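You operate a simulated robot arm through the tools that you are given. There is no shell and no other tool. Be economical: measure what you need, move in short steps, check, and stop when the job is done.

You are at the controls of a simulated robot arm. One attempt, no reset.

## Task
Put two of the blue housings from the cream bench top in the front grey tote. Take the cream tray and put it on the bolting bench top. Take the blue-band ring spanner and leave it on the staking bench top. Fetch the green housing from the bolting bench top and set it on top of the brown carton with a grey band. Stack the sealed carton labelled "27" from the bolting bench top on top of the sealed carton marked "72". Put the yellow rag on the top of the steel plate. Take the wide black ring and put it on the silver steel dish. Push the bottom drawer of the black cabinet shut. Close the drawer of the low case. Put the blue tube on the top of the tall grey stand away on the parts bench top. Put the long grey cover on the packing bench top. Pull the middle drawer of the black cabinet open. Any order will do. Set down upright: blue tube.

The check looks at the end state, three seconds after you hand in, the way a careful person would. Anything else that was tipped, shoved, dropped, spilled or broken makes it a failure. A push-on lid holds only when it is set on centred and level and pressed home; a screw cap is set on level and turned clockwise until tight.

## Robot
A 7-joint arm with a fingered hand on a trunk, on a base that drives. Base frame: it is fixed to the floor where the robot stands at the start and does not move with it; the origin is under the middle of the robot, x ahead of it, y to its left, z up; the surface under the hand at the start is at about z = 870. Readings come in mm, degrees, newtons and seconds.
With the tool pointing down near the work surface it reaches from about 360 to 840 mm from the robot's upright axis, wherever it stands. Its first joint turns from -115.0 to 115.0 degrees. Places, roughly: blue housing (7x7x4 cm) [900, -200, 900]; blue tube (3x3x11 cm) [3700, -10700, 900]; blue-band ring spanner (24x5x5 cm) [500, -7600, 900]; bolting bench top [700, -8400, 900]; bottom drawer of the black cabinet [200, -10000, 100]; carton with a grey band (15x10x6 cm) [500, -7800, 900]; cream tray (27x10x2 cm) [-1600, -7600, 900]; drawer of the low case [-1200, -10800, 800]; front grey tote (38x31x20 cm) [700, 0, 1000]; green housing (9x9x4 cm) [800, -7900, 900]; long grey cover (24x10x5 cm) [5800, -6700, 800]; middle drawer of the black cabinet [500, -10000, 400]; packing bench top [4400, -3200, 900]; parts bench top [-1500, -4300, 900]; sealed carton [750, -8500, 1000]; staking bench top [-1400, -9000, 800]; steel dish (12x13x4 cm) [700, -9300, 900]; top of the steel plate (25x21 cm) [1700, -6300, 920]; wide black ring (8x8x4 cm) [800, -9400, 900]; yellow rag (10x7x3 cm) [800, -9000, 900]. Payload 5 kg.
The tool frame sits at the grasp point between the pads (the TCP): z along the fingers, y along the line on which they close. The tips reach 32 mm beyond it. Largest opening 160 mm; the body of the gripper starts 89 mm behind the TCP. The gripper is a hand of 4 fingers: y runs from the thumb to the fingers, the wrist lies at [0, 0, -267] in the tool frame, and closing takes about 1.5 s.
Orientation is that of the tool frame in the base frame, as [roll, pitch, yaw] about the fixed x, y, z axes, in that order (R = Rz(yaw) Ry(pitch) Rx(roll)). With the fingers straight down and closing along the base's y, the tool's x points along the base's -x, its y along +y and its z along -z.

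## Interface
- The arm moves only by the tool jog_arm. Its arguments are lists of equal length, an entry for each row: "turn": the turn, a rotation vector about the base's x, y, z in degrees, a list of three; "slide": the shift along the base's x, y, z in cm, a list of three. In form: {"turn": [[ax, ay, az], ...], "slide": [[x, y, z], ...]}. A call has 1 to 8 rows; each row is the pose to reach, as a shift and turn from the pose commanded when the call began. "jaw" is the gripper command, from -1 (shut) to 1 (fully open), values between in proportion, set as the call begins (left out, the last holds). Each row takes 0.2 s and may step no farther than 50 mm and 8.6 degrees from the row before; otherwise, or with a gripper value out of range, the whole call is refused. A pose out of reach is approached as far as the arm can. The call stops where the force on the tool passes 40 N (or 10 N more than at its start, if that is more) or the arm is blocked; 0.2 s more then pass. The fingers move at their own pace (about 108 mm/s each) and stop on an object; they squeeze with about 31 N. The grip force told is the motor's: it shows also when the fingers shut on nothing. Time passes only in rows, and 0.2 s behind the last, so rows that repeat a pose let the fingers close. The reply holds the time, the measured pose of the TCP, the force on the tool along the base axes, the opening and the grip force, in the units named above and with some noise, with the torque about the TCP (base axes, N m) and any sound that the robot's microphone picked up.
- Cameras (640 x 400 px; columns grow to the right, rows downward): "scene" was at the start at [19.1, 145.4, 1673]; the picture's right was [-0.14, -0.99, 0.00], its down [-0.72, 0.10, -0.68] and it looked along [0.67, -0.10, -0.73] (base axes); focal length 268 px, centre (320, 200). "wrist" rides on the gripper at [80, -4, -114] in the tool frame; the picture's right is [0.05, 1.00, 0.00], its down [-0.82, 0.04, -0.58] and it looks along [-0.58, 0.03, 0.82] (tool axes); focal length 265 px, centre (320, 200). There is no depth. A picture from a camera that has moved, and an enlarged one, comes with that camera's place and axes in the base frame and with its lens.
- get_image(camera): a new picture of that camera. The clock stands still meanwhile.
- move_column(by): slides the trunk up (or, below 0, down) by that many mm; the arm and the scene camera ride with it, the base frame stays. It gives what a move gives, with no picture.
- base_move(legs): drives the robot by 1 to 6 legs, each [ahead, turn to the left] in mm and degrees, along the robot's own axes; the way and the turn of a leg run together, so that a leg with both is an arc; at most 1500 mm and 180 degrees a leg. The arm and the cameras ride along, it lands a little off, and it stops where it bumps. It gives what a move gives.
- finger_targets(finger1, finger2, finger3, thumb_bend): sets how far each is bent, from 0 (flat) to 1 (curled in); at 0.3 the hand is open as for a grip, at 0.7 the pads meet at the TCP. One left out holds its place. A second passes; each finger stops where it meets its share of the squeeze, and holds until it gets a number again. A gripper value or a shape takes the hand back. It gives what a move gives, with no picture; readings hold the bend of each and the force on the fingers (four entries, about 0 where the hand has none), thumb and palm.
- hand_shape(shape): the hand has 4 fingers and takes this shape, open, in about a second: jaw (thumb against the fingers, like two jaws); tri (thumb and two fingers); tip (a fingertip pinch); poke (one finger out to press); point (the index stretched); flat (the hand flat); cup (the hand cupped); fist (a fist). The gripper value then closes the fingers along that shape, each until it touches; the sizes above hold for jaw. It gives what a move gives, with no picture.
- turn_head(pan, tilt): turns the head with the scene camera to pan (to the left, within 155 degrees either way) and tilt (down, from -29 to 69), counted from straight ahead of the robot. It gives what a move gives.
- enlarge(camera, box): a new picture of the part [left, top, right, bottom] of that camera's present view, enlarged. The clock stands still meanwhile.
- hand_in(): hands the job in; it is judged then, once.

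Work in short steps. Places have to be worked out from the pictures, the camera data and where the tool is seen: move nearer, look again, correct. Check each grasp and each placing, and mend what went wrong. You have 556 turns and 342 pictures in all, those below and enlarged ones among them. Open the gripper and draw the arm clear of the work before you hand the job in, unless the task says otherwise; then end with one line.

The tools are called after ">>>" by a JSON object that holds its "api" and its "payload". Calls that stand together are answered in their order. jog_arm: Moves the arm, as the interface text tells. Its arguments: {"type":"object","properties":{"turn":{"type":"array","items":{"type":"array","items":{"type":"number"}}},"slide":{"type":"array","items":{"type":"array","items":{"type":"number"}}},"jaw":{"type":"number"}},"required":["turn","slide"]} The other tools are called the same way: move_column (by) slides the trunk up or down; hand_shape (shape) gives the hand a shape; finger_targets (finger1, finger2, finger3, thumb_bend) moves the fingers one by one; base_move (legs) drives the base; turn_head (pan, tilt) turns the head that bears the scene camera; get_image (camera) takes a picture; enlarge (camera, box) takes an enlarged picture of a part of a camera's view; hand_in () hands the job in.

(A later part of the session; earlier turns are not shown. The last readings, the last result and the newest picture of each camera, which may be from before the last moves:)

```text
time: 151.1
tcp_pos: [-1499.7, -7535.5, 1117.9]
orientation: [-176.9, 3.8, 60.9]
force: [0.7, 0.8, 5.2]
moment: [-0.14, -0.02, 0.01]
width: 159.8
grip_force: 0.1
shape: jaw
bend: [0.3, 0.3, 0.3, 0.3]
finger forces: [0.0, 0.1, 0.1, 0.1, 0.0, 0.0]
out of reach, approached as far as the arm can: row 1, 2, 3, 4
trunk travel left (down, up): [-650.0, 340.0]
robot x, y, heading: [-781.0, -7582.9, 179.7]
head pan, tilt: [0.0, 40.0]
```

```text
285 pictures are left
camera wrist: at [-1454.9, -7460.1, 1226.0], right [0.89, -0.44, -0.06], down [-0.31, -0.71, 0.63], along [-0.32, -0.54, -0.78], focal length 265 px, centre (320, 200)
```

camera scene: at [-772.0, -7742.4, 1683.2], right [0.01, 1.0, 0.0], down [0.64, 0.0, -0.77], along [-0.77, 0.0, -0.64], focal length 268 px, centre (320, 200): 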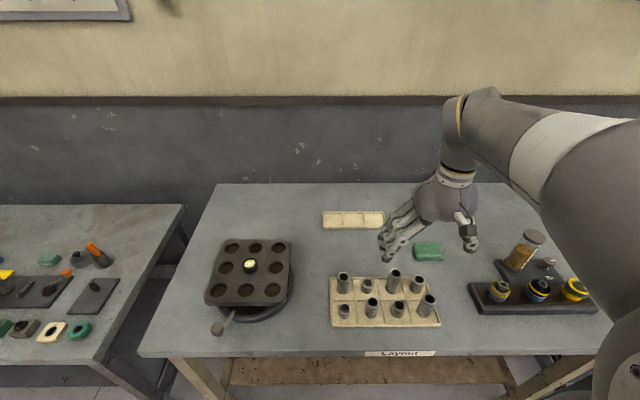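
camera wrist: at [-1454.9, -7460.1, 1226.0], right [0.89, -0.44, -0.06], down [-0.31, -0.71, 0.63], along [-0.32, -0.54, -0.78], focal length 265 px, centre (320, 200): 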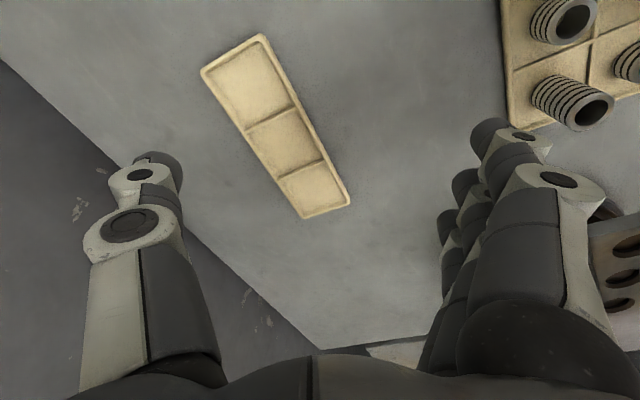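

The arm can't take that yaw at this distance. I pull back and try the opposite rotation (−90°).

>>> {"api": "jog_arm", "payload": {"turn": [[0, 0, -8], [0, 0, -16], [0, 0, -24], [0, 0, -32], [0, 0, -40], [0, 0, -48], [0, 0, -56], [0, 0, -64]], "slide": [[3, 0, 0], [6, 0, 0], [9, 0, 0], [11, 0, 0], [11, 0, 0], [11, 0, 0], [11, 0, 0], [11, 0, 0]]}}

>>> {"api": "jog_arm", "payload": {"turn": [[0, 0, -8], [0, 0, -16], [0, 0, -24], [0, 0, -32], [0, 0, -40], [0, 0, -48], [0, 0, -56], [0, 0, -64]], "slide": [[0, 0, 0], [0, 0, 0], [0, 0, 0], [0, 0, 0], [0, 0, 0], [0, 0, 0], [0, 0, 0], [0, 0, 0]]}}

```text
time: 152.9
tcp_pos: [-1387.5, -7547.8, 1123.0]
orientation: [-176.9, 3.9, -2.8]
force: [-0.4, -0.2, -0.2]
moment: [0.0, -0.02, -0.01]
width: 159.8
grip_force: 0.1
shape: jaw
bend: [0.3, 0.3, 0.3, 0.3]
finger forces: [0.0, 0.1, 0.0, 0.0, 0.0, 0.0]
trunk travel left (down, up): [-650.0, 340.0]
robot x, y, heading: [-779.8, -7584.8, 179.1]
head pan, tilt: [0.0, 40.0]
```

```text
time: 154.7
tcp_pos: [-1387.2, -7547.2, 1124.8]
orientation: [-176.9, 3.9, -66.7]
force: [-0.3, -0.3, 0.2]
moment: [0.04, 0.03, -0.03]
width: 160.3
grip_force: 0.1
shape: jaw
bend: [0.3, 0.3, 0.3, 0.3]
finger forces: [0.0, 0.1, 0.0, 0.0, 0.1, 0.0]
trunk travel left (down, up): [-650.0, 340.0]
robot x, y, heading: [-784.0, -7587.3, 179.4]
head pan, tilt: [0.0, 40.0]
```

I level the tool and continue to yaw −90°, and go on toward the tray.

>>> {"api": "jog_arm", "payload": {"turn": [[-2.4, 0.65, 0], [-4.8, 1.3, 0]], "slide": [[0, 0, 0], [0, -2, 0]]}}

>>> {"api": "jog_arm", "payload": {"turn": [[0, 0, -6], [0, 0, -12], [0, 0, -18], [0, 0, -23], [0, 0, -23], [0, 0, -23]], "slide": [[-3, 0, -3], [-6, -1, -6], [-9, -2, -9], [-12, -3, -12], [-16, -3, -12], [-20, -3, -12]]}}

>>> {"api": "get_image", "payload": {"camera": "wrist"}}

```text
time: 155.3
tcp_pos: [-1387.1, -7566.2, 1123.6]
orientation: [179.9, 0.1, -66.7]
force: [-0.4, 0.3, -0.3]
moment: [-0.01, 0.05, 0.0]
width: 160.1
grip_force: 0.1
shape: jaw
bend: [0.3, 0.3, 0.3, 0.3]
finger forces: [0.0, 0.1, 0.0, 0.1, 0.1, 0.0]
trunk travel left (down, up): [-650.0, 340.0]
robot x, y, heading: [-781.0, -7584.4, 179.7]
head pan, tilt: [0.0, 40.0]
```

```text
time: 156.7
tcp_pos: [-1588.5, -7596.9, 998.8]
orientation: [-179.7, 0.0, -89.7]
force: [-2.1, -0.4, 4.1]
moment: [0.01, -0.1, 0.01]
width: 160.0
grip_force: 0.0
shape: jaw
bend: [0.3, 0.3, 0.3, 0.3]
finger forces: [0.0, 0.1, 0.0, 0.0, 0.1, 0.1]
trunk travel left (down, up): [-650.0, 340.0]
robot x, y, heading: [-777.4, -7585.6, 179.4]
head pan, tilt: [0.0, 40.0]
```

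```text
284 pictures are left
camera wrist: at [-1584.7, -7678.4, 1113.2], right [-1.0, -0.06, -0.01], down [-0.05, 0.81, 0.58], along [-0.03, 0.58, -0.82], focal length 265 px, centre (320, 200)
```

wrist: 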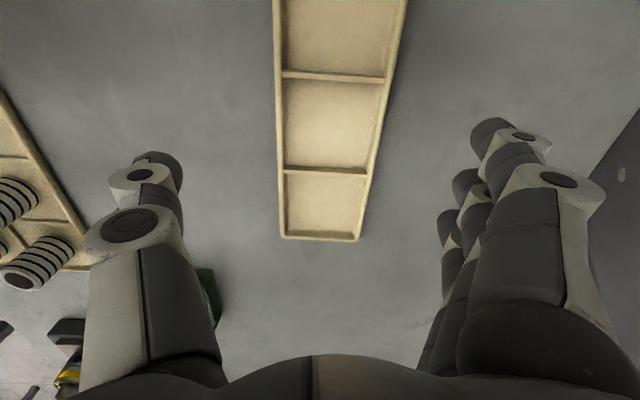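

This direction reaches. Tray centre ≈ [-1600, -7587]. I lower toward the bench.

>>> {"api": "jog_arm", "payload": {"turn": [[0, 0, 0], [0, 0, 0], [0, 0, 0]], "slide": [[-1.1, 1.0, -4], [-1.1, 1.0, -8], [-1.1, 1.0, -10.5]]}}

>>> {"api": "get_image", "payload": {"camera": "wrist"}}

```text
time: 157.5
tcp_pos: [-1596.9, -7584.0, 899.3]
orientation: [179.9, 0.1, -89.7]
force: [-1.8, 1.1, 10.7]
moment: [0.01, 0.01, -0.03]
width: 160.0
grip_force: 0.0
shape: jaw
bend: [0.3, 0.3, 0.3, 0.3]
finger forces: [1.7, 1.7, 1.6, 0.0, 5.6, 0.0]
trunk travel left (down, up): [-650.0, 340.0]
robot x, y, heading: [-779.7, -7584.3, 179.5]
head pan, tilt: [0.0, 40.0]
```

```text
283 pictures are left
camera wrist: at [-1592.5, -7665.7, 1013.0], right [-1.0, -0.06, 0.0], down [-0.04, 0.81, 0.58], along [-0.04, 0.58, -0.82], focal length 265 px, centre (320, 200)
```

wrist: 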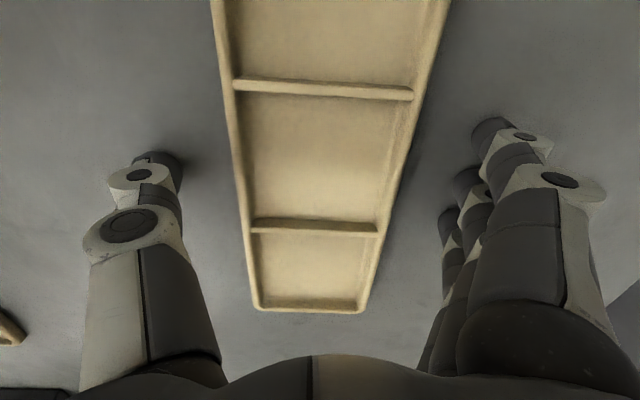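

Tips touch the bench (top ≈ 867). I ease up 3 mm and close on the tray.

>>> {"api": "jog_arm", "payload": {"turn": [[0, 0, 0], [0, 0, 0], [0, 0, 0], [0, 0, 0], [0, 0, 0], [0, 0, 0], [0, 0, 0]], "slide": [[0, 0, 0.6], [0, 0, 0.6], [0, 0, 0.6], [0, 0, 0.6], [0, 0, 0.6], [0, 0, 0.6], [0, 0, 0.6]], "jaw": -1}}

>>> {"api": "get_image", "payload": {"camera": "wrist"}}

```text
time: 159.1
tcp_pos: [-1598.4, -7584.8, 905.2]
orientation: [179.9, 0.1, -89.7]
force: [-2.0, -0.5, 8.5]
moment: [-0.05, 0.05, 0.03]
width: 96.5
grip_force: 30.4
shape: jaw
bend: [0.71, 0.71, 0.71, 0.71]
finger forces: [10.4, 10.3, 10.1, 0.0, 25.4, 0.1]
trunk travel left (down, up): [-650.0, 340.0]
robot x, y, heading: [-783.9, -7586.3, 179.5]
head pan, tilt: [0.0, 40.0]
```

```text
282 pictures are left
camera wrist: at [-1592.8, -7666.2, 1016.9], right [-1.0, -0.06, 0.0], down [-0.05, 0.81, 0.58], along [-0.03, 0.58, -0.82], focal length 265 px, centre (320, 200)
```

wrist: 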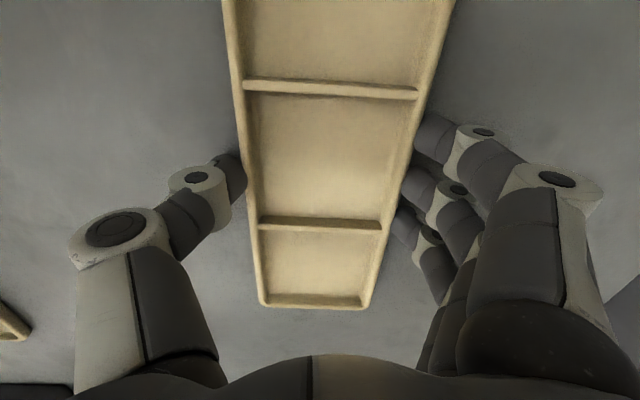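

Gripped across the middle. Lifting.

>>> {"api": "jog_arm", "payload": {"turn": [[0, 0, 0], [0, 0, 0], [0, 0, 0], [0, 0, 0]], "slide": [[0, 0, 1], [0, 0, 4], [1, 0, 8], [3, 0, 12]]}}

>>> {"api": "get_image", "payload": {"camera": "wrist"}}

>>> {"api": "get_image", "payload": {"camera": "scene"}}

```text
time: 160.1
tcp_pos: [-1566.7, -7589.1, 1022.5]
orientation: [-179.9, 0.0, -89.7]
force: [0.5, 0.3, -1.5]
moment: [0.02, 0.04, 0.0]
width: 95.6
grip_force: 30.5
shape: jaw
bend: [0.71, 0.71, 0.71, 0.71]
finger forces: [8.4, 8.4, 8.4, 0.0, 25.1, 0.0]
trunk travel left (down, up): [-650.0, 340.0]
robot x, y, heading: [-778.4, -7583.5, 179.5]
head pan, tilt: [0.0, 40.0]
```

```text
281 pictures are left
camera wrist: at [-1561.9, -7669.5, 1136.5], right [-1.0, -0.06, 0.0], down [-0.05, 0.81, 0.58], along [-0.03, 0.58, -0.82], focal length 265 px, centre (320, 200)
```

wrist: 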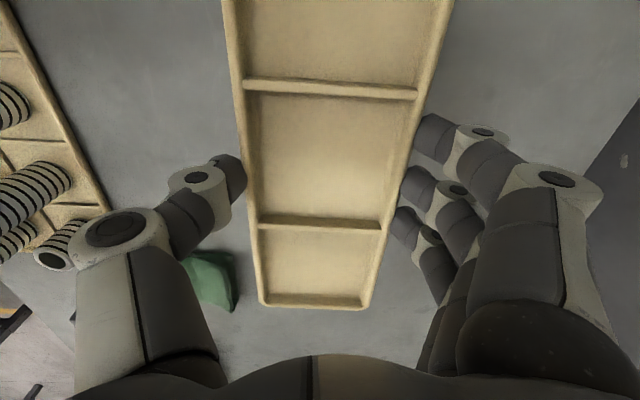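

```text
280 pictures are left
camera scene: at [-805.1, -7742.3, 1533.1], right [0.01, 1.0, 0.0], down [0.64, 0.0, -0.77], along [-0.77, 0.0, -0.64], focal length 268 px, centre (320, 200)
```

scene: 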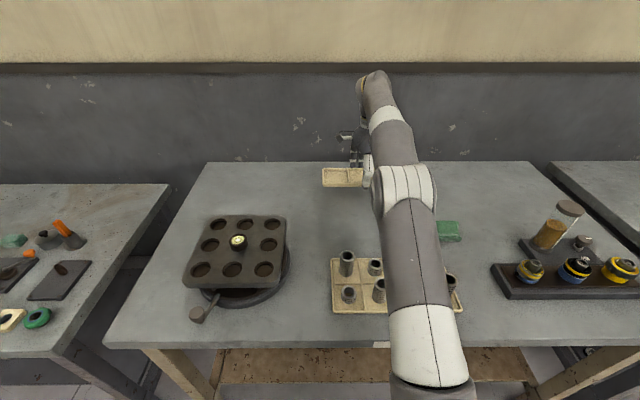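

Tray held well. I retract and raise the arm, then back off, turn around and approach the bolting bench at y≈-7600.

>>> {"api": "jog_arm", "payload": {"turn": [[0, 0, 0], [0, 0, 0], [0, 0, 0], [0, 0, 0], [0, 0, 0], [0, 0, 0], [0, 0, 0]], "slide": [[3, 0, 3], [7, 0, 5], [11, 0, 7.5], [15, 0, 10], [19, 0, 12.5], [23, 0, 14.5], [26.5, 0, 15]]}}

>>> {"api": "base_move", "payload": {"legs": [[-380, 0], [0, 180]]}}

>>> {"api": "get_image", "payload": {"camera": "scene"}}

```text
time: 161.7
tcp_pos: [-1302.1, -7587.6, 1176.3]
orientation: [-179.9, 0.0, -89.8]
force: [-0.5, -0.4, -2.7]
moment: [0.01, 0.01, -0.03]
width: 95.4
grip_force: 31.0
shape: jaw
bend: [0.71, 0.71, 0.71, 0.71]
finger forces: [8.1, 8.2, 8.2, 0.0, 24.8, 0.0]
trunk travel left (down, up): [-650.0, 340.0]
robot x, y, heading: [-780.5, -7589.1, 179.6]
head pan, tilt: [0.0, 40.0]
```

```text
time: 171.3
tcp_pos: [123.9, -7608.8, 1176.9]
orientation: [-179.9, 0.2, 87.9]
force: [0.2, 0.2, -1.9]
moment: [-0.03, 0.0, 0.0]
width: 94.7
grip_force: 31.0
shape: jaw
bend: [0.71, 0.71, 0.71, 0.71]
finger forces: [7.8, 7.6, 7.5, 0.1, 22.7, 0.0]
trunk travel left (down, up): [-650.0, 340.0]
robot x, y, heading: [-404.1, -7587.2, -2.7]
head pan, tilt: [0.0, 40.0]
```

```text
279 pictures are left
camera scene: at [-366.9, -7432.9, 1533.2], right [-0.05, -1.0, 0.0], down [-0.64, 0.03, -0.77], along [0.77, -0.04, -0.64], focal length 268 px, centre (320, 200)
```

scene: 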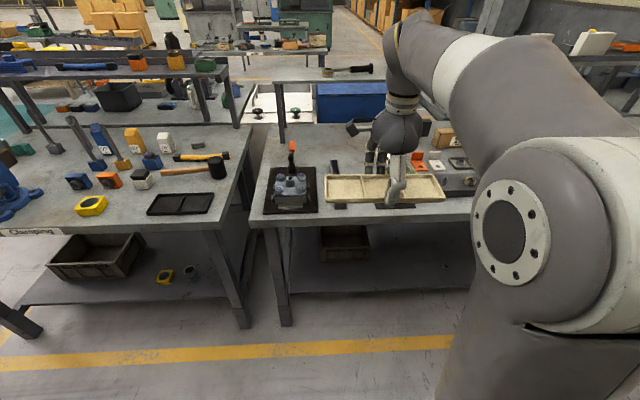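

Now I drive to the bench.

>>> {"api": "base_move", "payload": {"legs": [[0, 2.5], [370, 0]]}}

>>> {"api": "get_image", "payload": {"camera": "scene"}}

>>> {"api": "get_image", "payload": {"camera": "wrist"}}

```text
time: 174.1
tcp_pos: [496.2, -7590.5, 1175.7]
orientation: [-179.9, 0.1, 90.2]
force: [0.2, 0.0, -2.1]
moment: [-0.03, 0.01, 0.01]
width: 94.6
grip_force: 30.9
shape: jaw
bend: [0.71, 0.71, 0.71, 0.71]
finger forces: [7.8, 7.7, 7.5, 0.1, 22.8, 0.1]
trunk travel left (down, up): [-650.0, 340.0]
robot x, y, heading: [-28.1, -7593.6, -0.2]
head pan, tilt: [0.0, 40.0]
```

```text
278 pictures are left
camera scene: at [-1.4, -7434.0, 1533.2], right [-0.01, -1.0, 0.0], down [-0.64, 0.01, -0.77], along [0.77, -0.01, -0.64], focal length 268 px, centre (320, 200)
```

scene: 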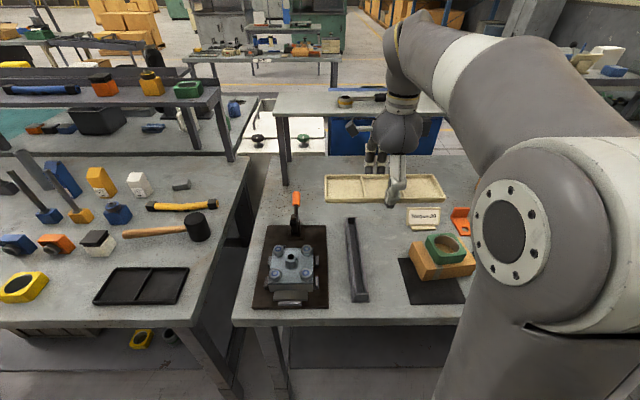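

```text
277 pictures are left
camera wrist: at [491.9, -7511.2, 1288.9], right [1.0, 0.05, 0.0], down [0.05, -0.81, 0.58], along [0.03, -0.58, -0.82], focal length 265 px, centre (320, 200)
```

wrist: 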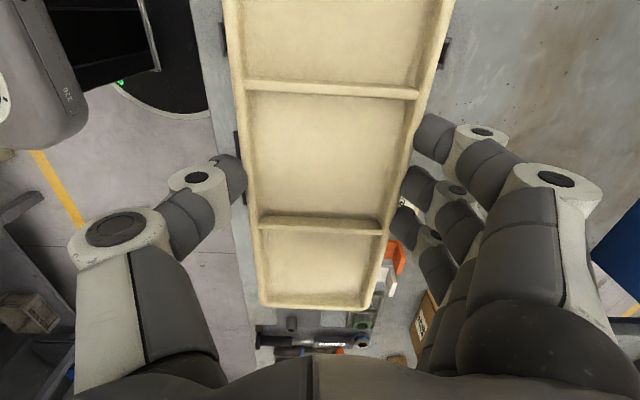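

Free area behind the channel and card. Target tray centre ≈ [762, -7610]. I move the hand there.

>>> {"api": "jog_arm", "payload": {"turn": [[0, 0, 0], [0, 0, 0], [0, 0, 0], [0, 0, 0], [0, 0, 0], [0, 0, 0], [0, 0, 0], [0, 0, 0]], "slide": [[4.4, -0.6, -2], [8.8, -1.2, -4], [13.2, -1.8, -6], [17.6, -2.4, -8], [22, -3, -10], [26, -4, -12], [26.6, -4, -16.5], [26.6, -4, -21]]}}

>>> {"api": "get_image", "payload": {"camera": "scene"}}

>>> {"api": "get_image", "payload": {"camera": "wrist"}}

```text
time: 175.9
tcp_pos: [763.2, -7629.4, 965.2]
orientation: [-180.0, 0.1, 90.2]
force: [-0.8, 0.1, -2.0]
moment: [0.03, -0.02, 0.01]
width: 94.5
grip_force: 30.7
shape: jaw
bend: [0.71, 0.71, 0.71, 0.71]
finger forces: [7.8, 7.7, 7.6, 0.0, 23.3, 0.1]
trunk travel left (down, up): [-650.0, 340.0]
robot x, y, heading: [-27.8, -7592.1, -0.5]
head pan, tilt: [0.0, 40.0]
```

```text
276 pictures are left
camera scene: at [-1.4, -7434.0, 1533.2], right [-0.01, -1.0, 0.0], down [-0.64, 0.01, -0.77], along [0.77, -0.01, -0.64], focal length 268 px, centre (320, 200)
```

scene: 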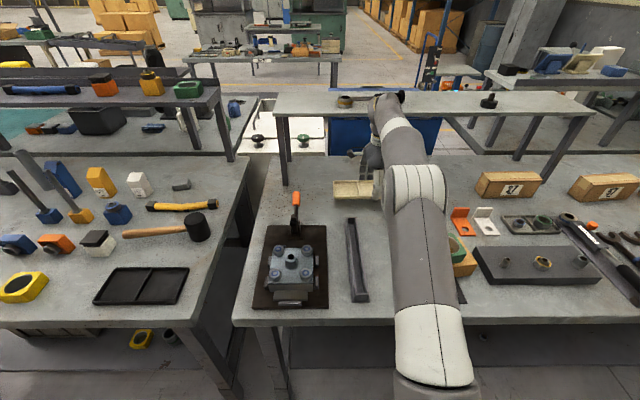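

```text
275 pictures are left
camera wrist: at [758.2, -7550.2, 1078.4], right [1.0, 0.05, 0.0], down [0.04, -0.81, 0.58], along [0.03, -0.58, -0.82], focal length 265 px, centre (320, 200)
```

wrist: 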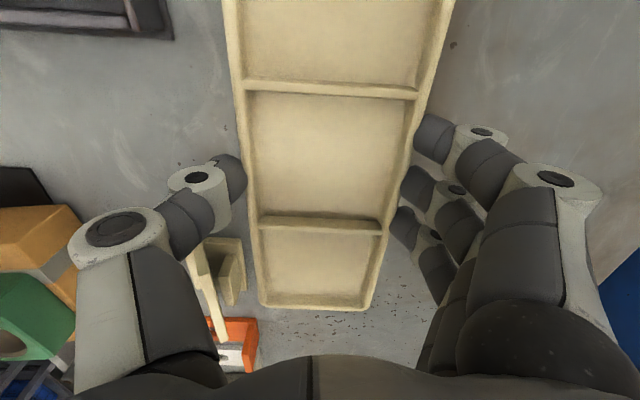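

Clear. Lowering to contact.

>>> {"api": "jog_arm", "payload": {"turn": [[0, 0, 0], [0, 0, 0], [0, 0, 0], [0, 0, 0], [0, 0, 0]], "slide": [[0, 0, -4], [0, 0, -5], [0, 0, -5.4], [0, 0, -5.7], [0, 0, -6]]}}

```text
time: 177.1
tcp_pos: [761.4, -7630.2, 905.8]
orientation: [-179.9, 0.1, 90.1]
force: [0.1, 0.6, -1.2]
moment: [-0.01, -0.01, -0.01]
width: 94.5
grip_force: 31.2
shape: jaw
bend: [0.71, 0.71, 0.71, 0.71]
finger forces: [7.8, 7.7, 7.5, 0.0, 23.2, 0.0]
trunk travel left (down, up): [-650.0, 340.0]
robot x, y, heading: [-28.4, -7590.3, -0.6]
head pan, tilt: [0.0, 40.0]
```

>>> {"api": "jog_arm", "payload": {"turn": [[0, 0, 0], [0, 0, 0]], "slide": [[0, 0, -0.2], [0, 0, -0.4]]}}

>>> {"api": "jog_arm", "payload": {"turn": [[0, 0, 0], [0, 0, 0], [0, 0, 0]], "slide": [[0, 0, 0], [0, 0, 0], [0, 0, 0]], "jaw": 0.5}}

>>> {"api": "jog_arm", "payload": {"turn": [[0, 0, 0], [0, 0, 0], [0, 0, 0], [0, 0, 0]], "slide": [[0, 0, 3], [0, 0, 6], [-4, 0, 8], [-8, 0, 10]]}}

>>> {"api": "get_image", "payload": {"camera": "wrist"}}

```text
time: 177.7
tcp_pos: [761.5, -7631.4, 903.5]
orientation: [179.8, 0.1, 90.2]
force: [-1.0, 0.2, 5.7]
moment: [0.03, 0.11, -0.01]
width: 94.6
grip_force: 31.3
shape: jaw
bend: [0.71, 0.71, 0.71, 0.72]
finger forces: [9.2, 8.8, 8.5, 0.1, 24.2, 0.0]
trunk travel left (down, up): [-650.0, 340.0]
robot x, y, heading: [-31.2, -7590.0, -0.6]
head pan, tilt: [0.0, 40.0]
```

```text
time: 178.5
tcp_pos: [760.0, -7631.7, 902.9]
orientation: [-179.9, 0.1, 90.2]
force: [-2.4, 0.0, 7.9]
moment: [0.17, -0.5, 0.04]
width: 118.6
grip_force: 0.1
shape: jaw
bend: [0.65, 0.64, 0.63, 0.6]
finger forces: [5.7, 1.4, 0.5, 0.0, 0.0, 0.0]
trunk travel left (down, up): [-650.0, 340.0]
robot x, y, heading: [-27.6, -7590.3, -0.4]
head pan, tilt: [0.0, 40.0]
```

```text
time: 179.5
tcp_pos: [681.2, -7630.7, 1001.2]
orientation: [-180.0, 0.2, 90.1]
force: [0.2, -0.2, 0.6]
moment: [0.01, -0.01, -0.02]
width: 119.7
grip_force: 0.0
shape: jaw
bend: [0.63, 0.63, 0.63, 0.6]
finger forces: [0.0, 0.0, 0.0, 0.0, 0.1, 0.0]
trunk travel left (down, up): [-650.0, 340.0]
robot x, y, heading: [-29.6, -7592.8, -0.3]
head pan, tilt: [0.0, 40.0]
```

```text
274 pictures are left
camera wrist: at [677.2, -7552.4, 1114.2], right [1.0, 0.05, 0.0], down [0.04, -0.81, 0.58], along [0.03, -0.58, -0.82], focal length 265 px, centre (320, 200)
```

wrist: 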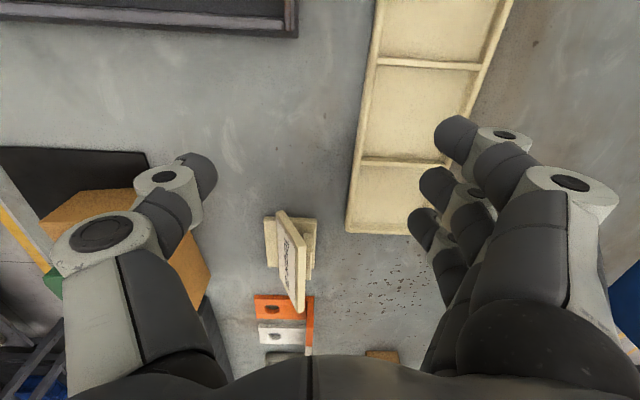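

The tray is down neatly. I retract with the same hand orientation and shift down the bench toward the cartons (y≈-8400).

>>> {"api": "jog_arm", "payload": {"turn": [[0, 0, 0], [0, 0, 0], [0, 0, 0], [0, 0, 0], [0, 0, 0], [0, 0, 0]], "slide": [[-3, 0, 3.5], [-6, 0, 7], [-9, 0, 10.5], [-12.5, 0, 14], [-16.5, 0, 17], [-20.5, 0, 19]], "jaw": 1}}

>>> {"api": "base_move", "payload": {"legs": [[-330, 0], [0, -90], [800, 0], [0, 90]]}}

>>> {"api": "get_image", "payload": {"camera": "scene"}}

```text
time: 180.9
tcp_pos: [476.5, -7629.0, 1192.0]
orientation: [179.9, 0.1, 90.2]
force: [-0.4, -0.5, 0.0]
moment: [0.01, -0.05, 0.01]
width: 160.2
grip_force: 0.1
shape: jaw
bend: [0.3, 0.3, 0.3, 0.3]
finger forces: [0.0, 0.1, 0.0, 0.0, 0.0, 0.0]
trunk travel left (down, up): [-650.0, 340.0]
robot x, y, heading: [-26.8, -7589.9, -0.6]
head pan, tilt: [0.0, 40.0]
```

```text
time: 194.5
tcp_pos: [167.8, -8407.5, 1191.4]
orientation: [-179.8, 0.1, 91.2]
force: [-0.1, 0.3, -0.2]
moment: [-0.04, 0.0, 0.04]
width: 160.0
grip_force: 0.1
shape: jaw
bend: [0.3, 0.3, 0.3, 0.3]
finger forces: [0.0, 0.1, 0.0, 0.1, 0.0, 0.0]
trunk travel left (down, up): [-650.0, 340.0]
robot x, y, heading: [-338.3, -8376.1, 0.7]
head pan, tilt: [0.0, 40.0]
```

```text
273 pictures are left
camera scene: at [-316.3, -8221.6, 1533.2], right [0.01, -1.0, 0.0], down [-0.64, -0.01, -0.77], along [0.77, 0.01, -0.64], focal length 268 px, centre (320, 200)
```

scene: 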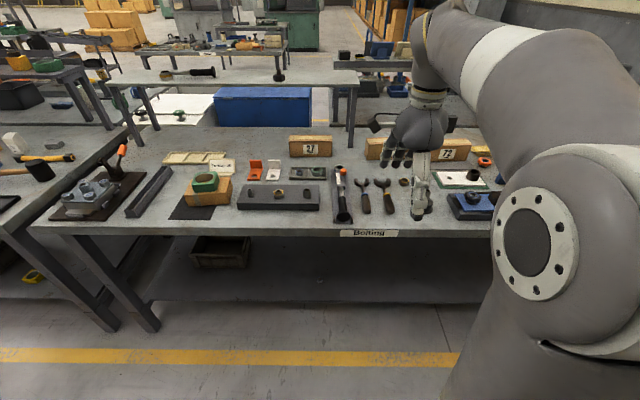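

I drive forward 305 mm and look closely.

>>> {"api": "base_move", "payload": {"legs": [[305, -0.7]]}}

>>> {"api": "get_image", "payload": {"camera": "scene"}}

>>> {"api": "get_image", "payload": {"camera": "wrist"}}

```text
time: 196.6
tcp_pos: [482.5, -8416.9, 1191.5]
orientation: [-179.9, 0.1, 90.2]
force: [0.6, -0.1, -0.7]
moment: [0.01, 0.06, 0.03]
width: 159.8
grip_force: 0.2
shape: jaw
bend: [0.3, 0.3, 0.3, 0.3]
finger forces: [0.0, 0.1, 0.0, 0.0, 0.0, 0.1]
trunk travel left (down, up): [-650.0, 340.0]
robot x, y, heading: [-25.9, -8373.9, -0.6]
head pan, tilt: [0.0, 40.0]
```

```text
272 pictures are left
camera scene: at [1.5, -8221.8, 1533.2], right [-0.01, -1.0, 0.0], down [-0.64, 0.01, -0.77], along [0.77, -0.01, -0.64], focal length 268 px, centre (320, 200)
```

scene: 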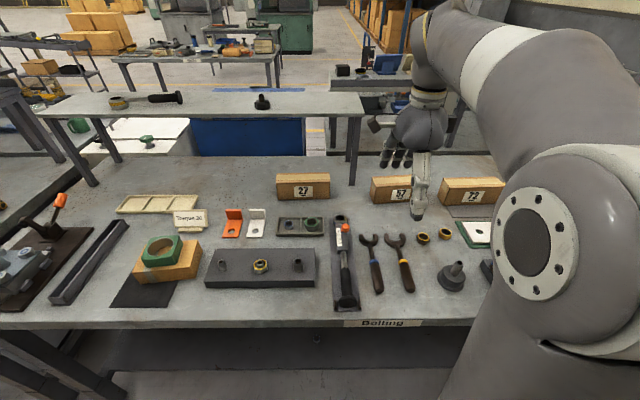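

```text
271 pictures are left
camera wrist: at [478.2, -8337.3, 1304.3], right [1.0, 0.05, 0.0], down [0.05, -0.81, 0.58], along [0.03, -0.58, -0.82], focal length 265 px, centre (320, 200)
```

wrist: 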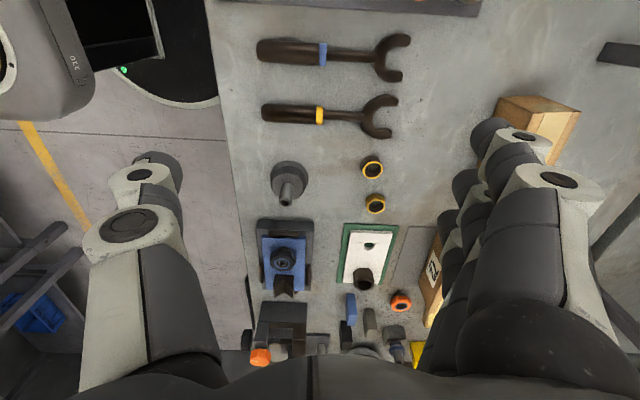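

I enlarge the three cartons to measure them.

>>> {"api": "enlarge", "payload": {"camera": "scene", "box": [260, 150, 420, 250]}}

>>> {"api": "enlarge", "payload": {"camera": "scene", "box": [360, 150, 520, 250]}}

```text
4.00 times, centred on (340, 200) of scene
camera zoom: at [1.5, -8221.8, 1533.2], right [-0.01, -1.0, 0.0], down [-0.64, 0.01, -0.77], along [0.77, -0.01, -0.64], focal length 1071 px, centre (240, 200)
```

zoom: 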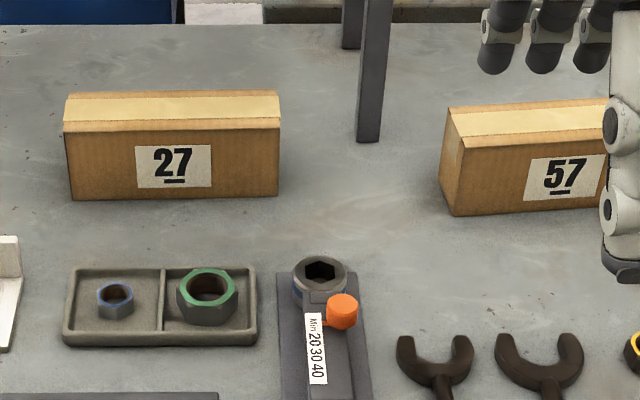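

```text
4.00 times, centred on (440, 200) of scene
camera zoom: at [1.5, -8221.8, 1533.2], right [-0.01, -1.0, 0.0], down [-0.64, 0.01, -0.77], along [0.77, -0.01, -0.64], focal length 1071 px, centre (-160, 200)
```

zoom: 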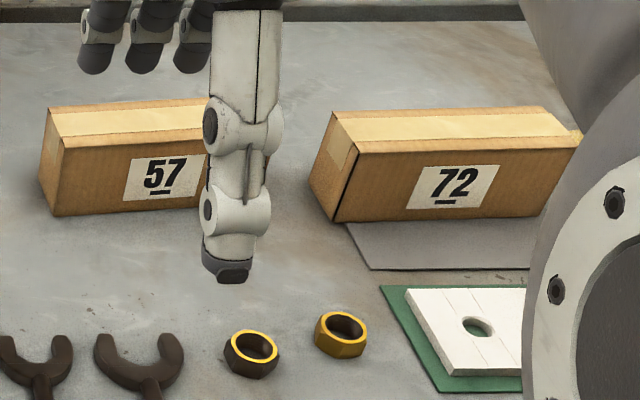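

Carton 27 centre ≈ [835, -8169], ~200×65×80, top z≈950; carton 72 centre ≈ [797, -8800]. I can stand about 90 mm closer. I raise the trunk back and drive forward.

>>> {"api": "move_column", "payload": {"by": 150}}

>>> {"api": "base_move", "payload": {"legs": [[85, 0.6]]}}

>>> {"api": "jog_arm", "payload": {"turn": [[0, 0, 0], [0, 0, 0], [0, 0, 0], [0, 0, 0], [0, 0, 0], [0, 0, 0], [0, 0, 0]], "slide": [[1, 3, -3.5], [2, 6, -7], [4, 9.3, -10], [7, 12.6, -12.5], [10, 15.9, -14.5], [13, 19, -16.5], [16, 22, -18.5]]}}

>>> {"api": "get_image", "payload": {"camera": "wrist"}}

```text
time: 198.3
tcp_pos: [481.1, -8416.8, 1341.6]
orientation: [-179.9, 0.2, 90.2]
force: [-0.2, 0.5, 0.1]
moment: [0.02, 0.02, 0.01]
width: 159.9
grip_force: 0.2
shape: jaw
bend: [0.3, 0.3, 0.3, 0.3]
finger forces: [0.1, 0.0, 0.0, 0.0, 0.0, 0.1]
trunk travel left (down, up): [-800.0, 190.0]
robot x, y, heading: [-26.3, -8379.1, -0.6]
head pan, tilt: [0.0, 40.0]
```

```text
time: 199.4
tcp_pos: [566.9, -8411.5, 1340.8]
orientation: [-179.8, 0.1, 90.8]
force: [1.5, -0.3, 0.5]
moment: [0.03, 0.04, -0.02]
width: 159.8
grip_force: 0.0
shape: jaw
bend: [0.3, 0.3, 0.3, 0.3]
finger forces: [0.0, 0.1, 0.0, 0.0, 0.1, 0.0]
trunk travel left (down, up): [-800.0, 190.0]
robot x, y, heading: [62.0, -8375.7, -0.0]
head pan, tilt: [0.0, 40.0]
```

```text
refused: row 4 steps farther than a row can; nothing moved
```

```text
268 pictures are left
camera wrist: at [562.4, -8332.2, 1453.8], right [1.0, 0.07, 0.0], down [0.05, -0.81, 0.58], along [0.04, -0.58, -0.82], focal length 265 px, centre (320, 200)
```

wrist: 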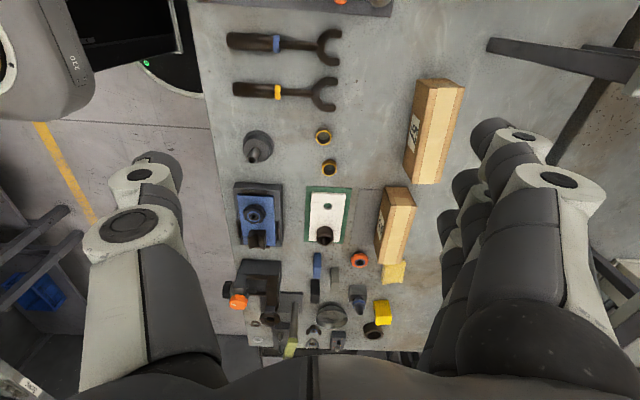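

Carton 27 sits just below the shelf's front edge (x≈890, z≈1160). I'll come down in front of it with a slight 7° lean, then slide in over it. First move to [770, -8169, 1100].

>>> {"api": "jog_arm", "payload": {"turn": [[0, -1, 0], [0, -2, 0], [0, -3, 0], [0, -4, 0], [0, -5, 0], [0, -6, 0], [0, -7, 0], [0, -7, 0]], "slide": [[2.5, 3, -3], [5, 6, -6], [7.5, 9, -9], [10, 12, -12], [12.5, 15, -15], [15, 18, -18], [17.5, 21, -21], [20, 24, -24]], "jaw": 0.5}}

>>> {"api": "get_image", "payload": {"camera": "wrist"}}

>>> {"api": "get_image", "payload": {"camera": "scene"}}

```text
time: 201.2
tcp_pos: [767.1, -8170.6, 1099.7]
orientation: [173.3, 0.2, 90.9]
force: [0.3, -0.5, -1.2]
moment: [0.0, 0.04, -0.03]
width: 120.3
grip_force: 0.1
shape: jaw
bend: [0.63, 0.63, 0.63, 0.59]
finger forces: [0.1, 0.0, 0.0, 0.0, 0.1, 0.0]
trunk travel left (down, up): [-800.0, 190.0]
robot x, y, heading: [56.8, -8379.7, -0.0]
head pan, tilt: [0.0, 40.0]
```

```text
267 pictures are left
camera wrist: at [747.8, -8090.8, 1210.9], right [0.99, 0.07, 0.12], down [-0.02, -0.81, 0.58], along [0.14, -0.58, -0.81], focal length 265 px, centre (320, 200)
```

wrist: 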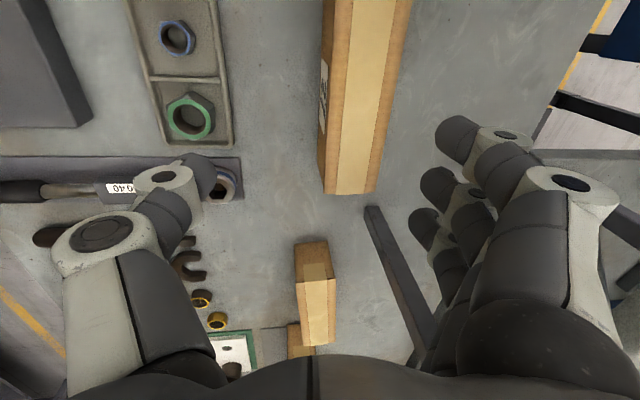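

```text
266 pictures are left
camera scene: at [84.4, -8220.0, 1683.0], right [0.0, -1.0, 0.0], down [-0.64, 0.0, -0.77], along [0.77, 0.0, -0.64], focal length 268 px, centre (320, 200)
```

scene: 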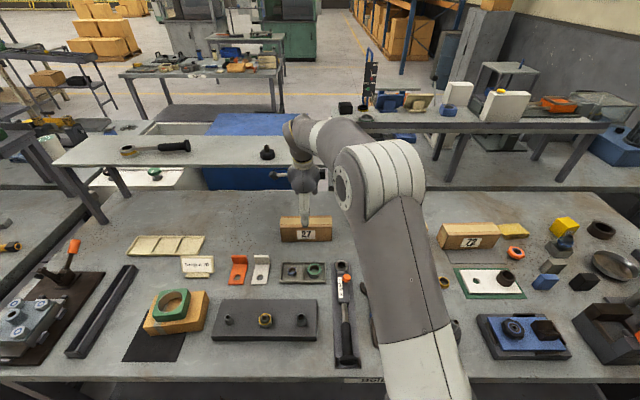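

Box top centre x≈831, y≈-8168. I descend in front of it to z≈1000, then slide in over it.

>>> {"api": "jog_arm", "payload": {"turn": [[0, 0, 0], [0, 0, 0], [0, 0, 0], [0, 0, 0], [0, 0, 0]], "slide": [[0, 0.1, -5], [0, 0.1, -9.8], [3, 0.1, -9.8], [6, 0.1, -9.8], [6.3, 0.1, -9.8]]}}

>>> {"api": "get_image", "payload": {"camera": "wrist"}}

>>> {"api": "enlarge", "payload": {"camera": "scene", "box": [240, 100, 400, 260]}}

```text
time: 202.4
tcp_pos: [828.1, -8170.8, 1004.3]
orientation: [173.1, 0.2, 90.7]
force: [-1.0, 0.6, -0.2]
moment: [-0.02, 0.02, 0.02]
width: 120.4
grip_force: 0.1
shape: jaw
bend: [0.63, 0.63, 0.63, 0.59]
finger forces: [0.0, 0.0, 0.1, 0.1, 0.1, 0.0]
trunk travel left (down, up): [-800.0, 190.0]
robot x, y, heading: [56.6, -8377.5, 0.2]
head pan, tilt: [0.0, 40.0]
```

```text
265 pictures are left
camera wrist: at [809.5, -8091.2, 1115.2], right [0.99, 0.07, 0.12], down [-0.02, -0.81, 0.58], along [0.14, -0.58, -0.81], focal length 265 px, centre (320, 200)
```

wrist: 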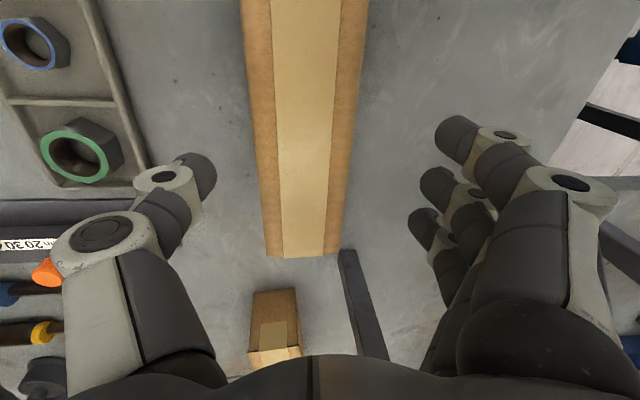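

```text
2.50 times, centred on (320, 180) of scene
camera zoom: at [82.4, -8221.6, 1683.2], right [0.0, -1.0, 0.0], down [-0.64, 0.0, -0.77], along [0.77, 0.0, -0.64], focal length 669 px, centre (320, 250)
```

zoom: 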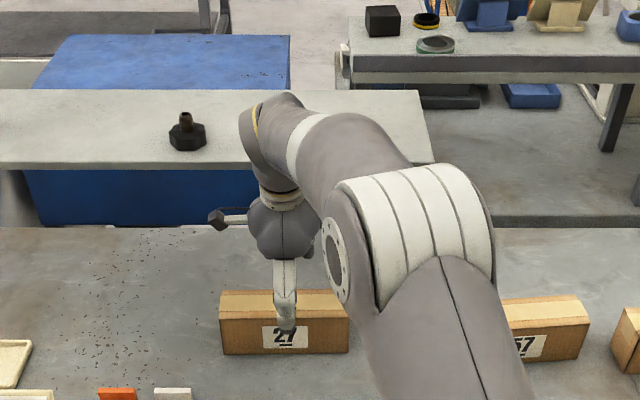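

Box is centred in the opening. Straight down to z≈922.

>>> {"api": "jog_arm", "payload": {"turn": [[0, 0, 0], [0, 0, 0], [0, 0, 0]], "slide": [[0.2, 0.2, -4], [0.2, 0.2, -7], [0.2, 0.2, -8.2]]}}

>>> {"api": "get_image", "payload": {"camera": "wrist"}}

```text
time: 203.2
tcp_pos: [830.5, -8168.9, 920.9]
orientation: [173.1, 0.2, 90.8]
force: [-0.7, 0.6, 0.2]
moment: [0.01, 0.0, -0.01]
width: 120.5
grip_force: 0.1
shape: jaw
bend: [0.63, 0.63, 0.63, 0.59]
finger forces: [0.1, 0.0, 0.0, 0.0, 0.0, 0.1]
trunk travel left (down, up): [-800.0, 190.0]
robot x, y, heading: [52.4, -8377.8, 0.2]
head pan, tilt: [0.0, 40.0]
```

```text
263 pictures are left
camera wrist: at [811.0, -8089.1, 1032.9], right [0.99, 0.07, 0.12], down [-0.02, -0.81, 0.58], along [0.14, -0.58, -0.81], focal length 265 px, centre (320, 200)
```

wrist: 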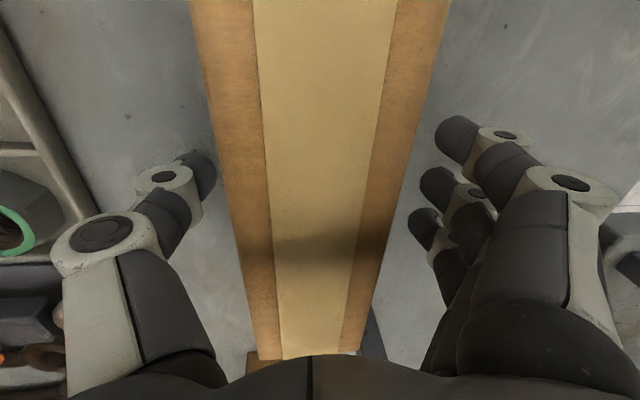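

Well placed. Close and lift slightly, then pull forward (−x) clear of the shelf.

>>> {"api": "jog_arm", "payload": {"turn": [[0, 0, 0], [0, 0, 0], [0, 0, 0], [0, 0, 0], [0, 0, 0], [0, 0, 0]], "slide": [[0, 0, 0], [0, 0, 0], [0, 0, 0], [0, 0, 0], [0, 0, 0], [0, 0, 0]], "jaw": -1}}

>>> {"api": "jog_arm", "payload": {"turn": [[0, 0, 0], [0, 0, 0], [0, 0, 0], [0, 0, 0]], "slide": [[0, 0, 2], [-2, 0, 5], [-5, 0, 8], [-8, 0, 12]]}}

>>> {"api": "get_image", "payload": {"camera": "wrist"}}

>>> {"api": "get_image", "payload": {"camera": "scene"}}

```text
time: 204.6
tcp_pos: [829.9, -8168.6, 921.3]
orientation: [173.0, 0.3, 90.8]
force: [0.3, -0.9, 0.7]
moment: [-0.03, 0.02, 0.02]
width: 56.4
grip_force: 30.8
shape: jaw
bend: [0.73, 0.73, 0.73, 0.7]
finger forces: [9.4, 9.4, 9.5, 0.0, 27.5, 0.1]
trunk travel left (down, up): [-800.0, 190.0]
robot x, y, heading: [63.6, -8379.1, 0.3]
head pan, tilt: [0.0, 40.0]
```

```text
time: 205.6
tcp_pos: [748.2, -8171.0, 1042.1]
orientation: [173.0, 0.2, 90.8]
force: [-1.1, 0.3, -3.7]
moment: [0.04, -0.07, -0.03]
width: 55.9
grip_force: 30.7
shape: jaw
bend: [0.73, 0.73, 0.73, 0.7]
finger forces: [9.3, 9.5, 9.5, 0.0, 28.5, 0.0]
trunk travel left (down, up): [-800.0, 190.0]
robot x, y, heading: [57.5, -8376.2, 0.1]
head pan, tilt: [0.0, 40.0]
```

```text
262 pictures are left
camera wrist: at [729.9, -8091.4, 1153.8], right [0.99, 0.07, 0.12], down [-0.02, -0.81, 0.58], along [0.14, -0.58, -0.81], focal length 265 px, centre (320, 200)
```

wrist: 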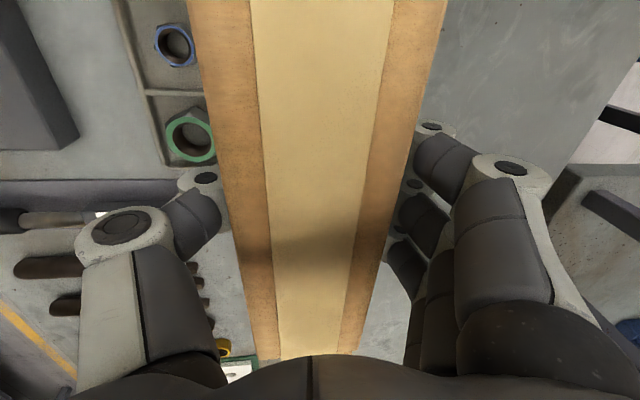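

```text
261 pictures are left
camera scene: at [80.9, -8222.1, 1683.2], right [0.0, -1.0, 0.0], down [-0.64, 0.0, -0.77], along [0.77, 0.0, -0.64], focal length 268 px, centre (320, 200)
```

scene: 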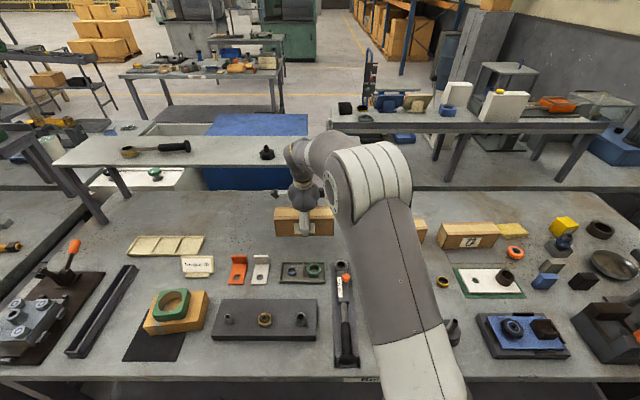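

Carton held. I raise and retract, then shift the base about 400 mm further down the bench.

>>> {"api": "jog_arm", "payload": {"turn": [[0, 0, 0], [0, 0, 0], [0, 0, 0], [0, 0, 0], [0, 0, 0], [0, 0, 0]], "slide": [[-2, -2, 3.5], [-5, -4, 6.5], [-8, -7, 9], [-11, -10, 11.5], [-14, -13, 14], [-16.5, -16.5, 16]]}}

>>> {"api": "base_move", "payload": {"legs": [[-330, 0], [0, -90], [380, 0], [0, 90], [300, 0]]}}

>>> {"api": "get_image", "payload": {"camera": "scene"}}

>>> {"api": "get_image", "payload": {"camera": "wrist"}}

```text
time: 207.0
tcp_pos: [583.6, -8335.9, 1201.9]
orientation: [173.1, 0.2, 90.7]
force: [0.1, -0.1, -3.2]
moment: [0.03, -0.05, 0.0]
width: 56.1
grip_force: 30.7
shape: jaw
bend: [0.73, 0.73, 0.73, 0.7]
finger forces: [9.2, 9.3, 9.3, 0.1, 28.2, 0.1]
trunk travel left (down, up): [-800.0, 190.0]
robot x, y, heading: [56.7, -8379.6, 0.1]
head pan, tilt: [0.0, 40.0]
```

```text
time: 220.4
tcp_pos: [553.7, -8708.4, 1200.9]
orientation: [173.2, 0.2, 91.3]
force: [0.7, -0.2, -3.5]
moment: [0.0, -0.02, 0.0]
width: 55.3
grip_force: 31.2
shape: jaw
bend: [0.73, 0.73, 0.73, 0.7]
finger forces: [9.0, 9.0, 9.1, 0.0, 27.1, 0.0]
trunk travel left (down, up): [-800.0, 190.0]
robot x, y, heading: [28.2, -8755.6, 0.6]
head pan, tilt: [0.0, 40.0]
```

```text
260 pictures are left
camera scene: at [50.8, -8600.2, 1683.1], right [0.01, -1.0, 0.0], down [-0.64, -0.01, -0.77], along [0.77, 0.01, -0.64], focal length 268 px, centre (320, 200)
```

scene: 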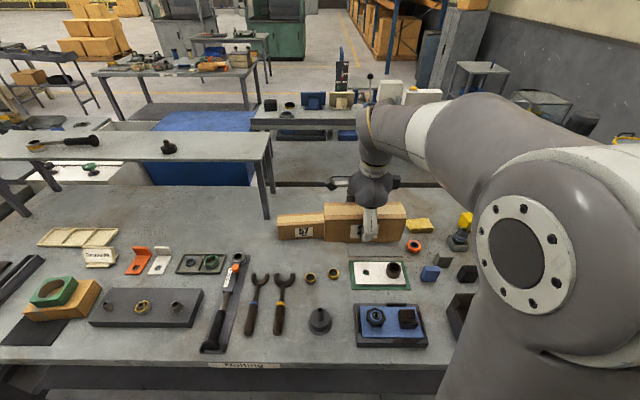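

```text
259 pictures are left
camera wrist: at [534.7, -8628.8, 1312.6], right [0.99, 0.08, 0.12], down [-0.01, -0.81, 0.58], along [0.14, -0.58, -0.81], focal length 265 px, centre (320, 200)
```

wrist: 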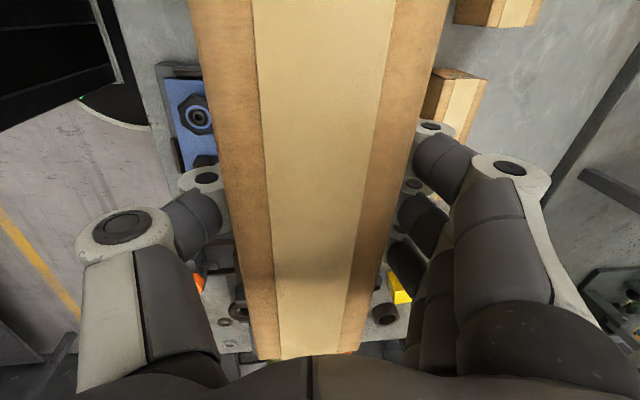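

I enlarge to locate the 72 carton's visible end.

>>> {"api": "enlarge", "payload": {"camera": "wrist", "box": [400, 0, 560, 160]}}

>>> {"api": "enlarge", "payload": {"camera": "scene", "box": [270, 180, 450, 300]}}

```text
2.50 times, centred on (480, 80) of wrist
camera zoom: at [534.7, -8628.8, 1312.6], right [0.99, 0.08, 0.12], down [-0.01, -0.81, 0.58], along [0.14, -0.58, -0.81], focal length 664 px, centre (-80, 500)
```

zoom: 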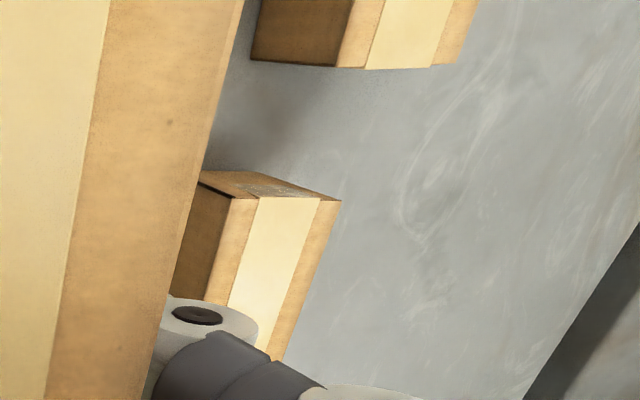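

```text
3.33 times, centred on (360, 240) of scene
camera zoom: at [50.8, -8600.2, 1683.1], right [0.01, -1.0, 0.0], down [-0.64, -0.01, -0.77], along [0.77, 0.01, -0.64], focal length 892 px, centre (187, 67)
```

zoom: 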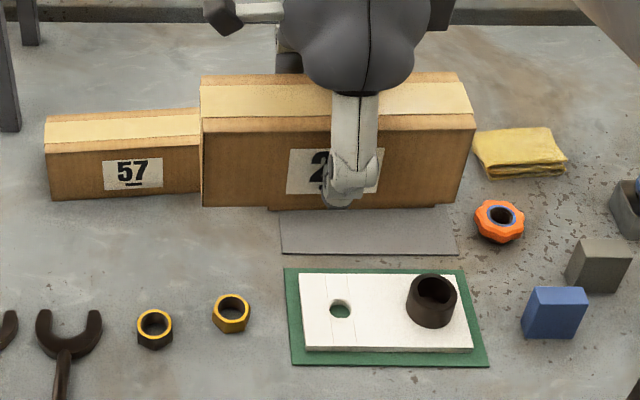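

72's top centre ≈ [792, -8790], top z≈952, rotated about +2°. I move above it.

>>> {"api": "jog_arm", "payload": {"turn": [[0, 0, 0], [0, 0, 0], [0, 0, 0.5], [0, 0, 1], [0, 0, 1], [0, 0, 1]], "slide": [[4, -1.4, -2.3], [8, -2.8, -4.6], [12, -4.2, -7], [16, -5.6, -9.3], [20, -7, -11.6], [23.8, -8.2, -13.5]]}}

>>> {"api": "get_image", "payload": {"camera": "wrist"}}

>>> {"api": "enlarge", "payload": {"camera": "scene", "box": [270, 160, 450, 280]}}

```text
time: 221.8
tcp_pos: [792.0, -8789.6, 1064.1]
orientation: [173.2, 0.1, 92.3]
force: [0.7, 0.1, -3.5]
moment: [0.0, 0.04, -0.02]
width: 55.0
grip_force: 31.2
shape: jaw
bend: [0.73, 0.73, 0.73, 0.7]
finger forces: [9.1, 9.1, 9.3, 0.0, 27.3, 0.2]
trunk travel left (down, up): [-800.0, 190.0]
robot x, y, heading: [25.3, -8755.7, 0.6]
head pan, tilt: [0.0, 40.0]
```

```text
256 pictures are left
camera wrist: at [770.8, -8711.5, 1175.8], right [0.99, 0.09, 0.12], down [0.01, -0.81, 0.58], along [0.15, -0.57, -0.81], focal length 265 px, centre (320, 200)
```

wrist: 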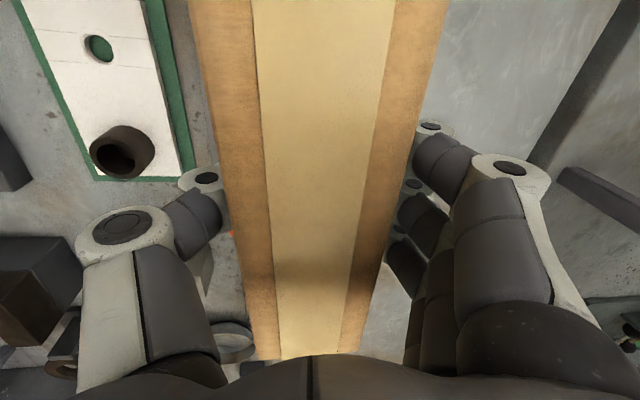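

```text
3.33 times, centred on (360, 220) of scene
camera zoom: at [51.7, -8600.8, 1683.2], right [0.01, -1.0, 0.0], down [-0.64, -0.01, -0.77], along [0.77, 0.01, -0.64], focal length 892 px, centre (187, 133)
```

zoom: 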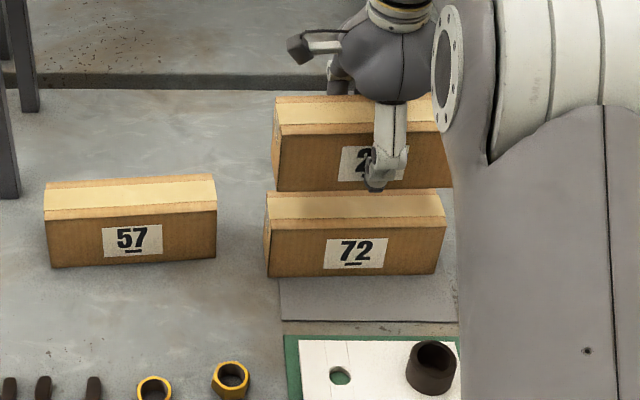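

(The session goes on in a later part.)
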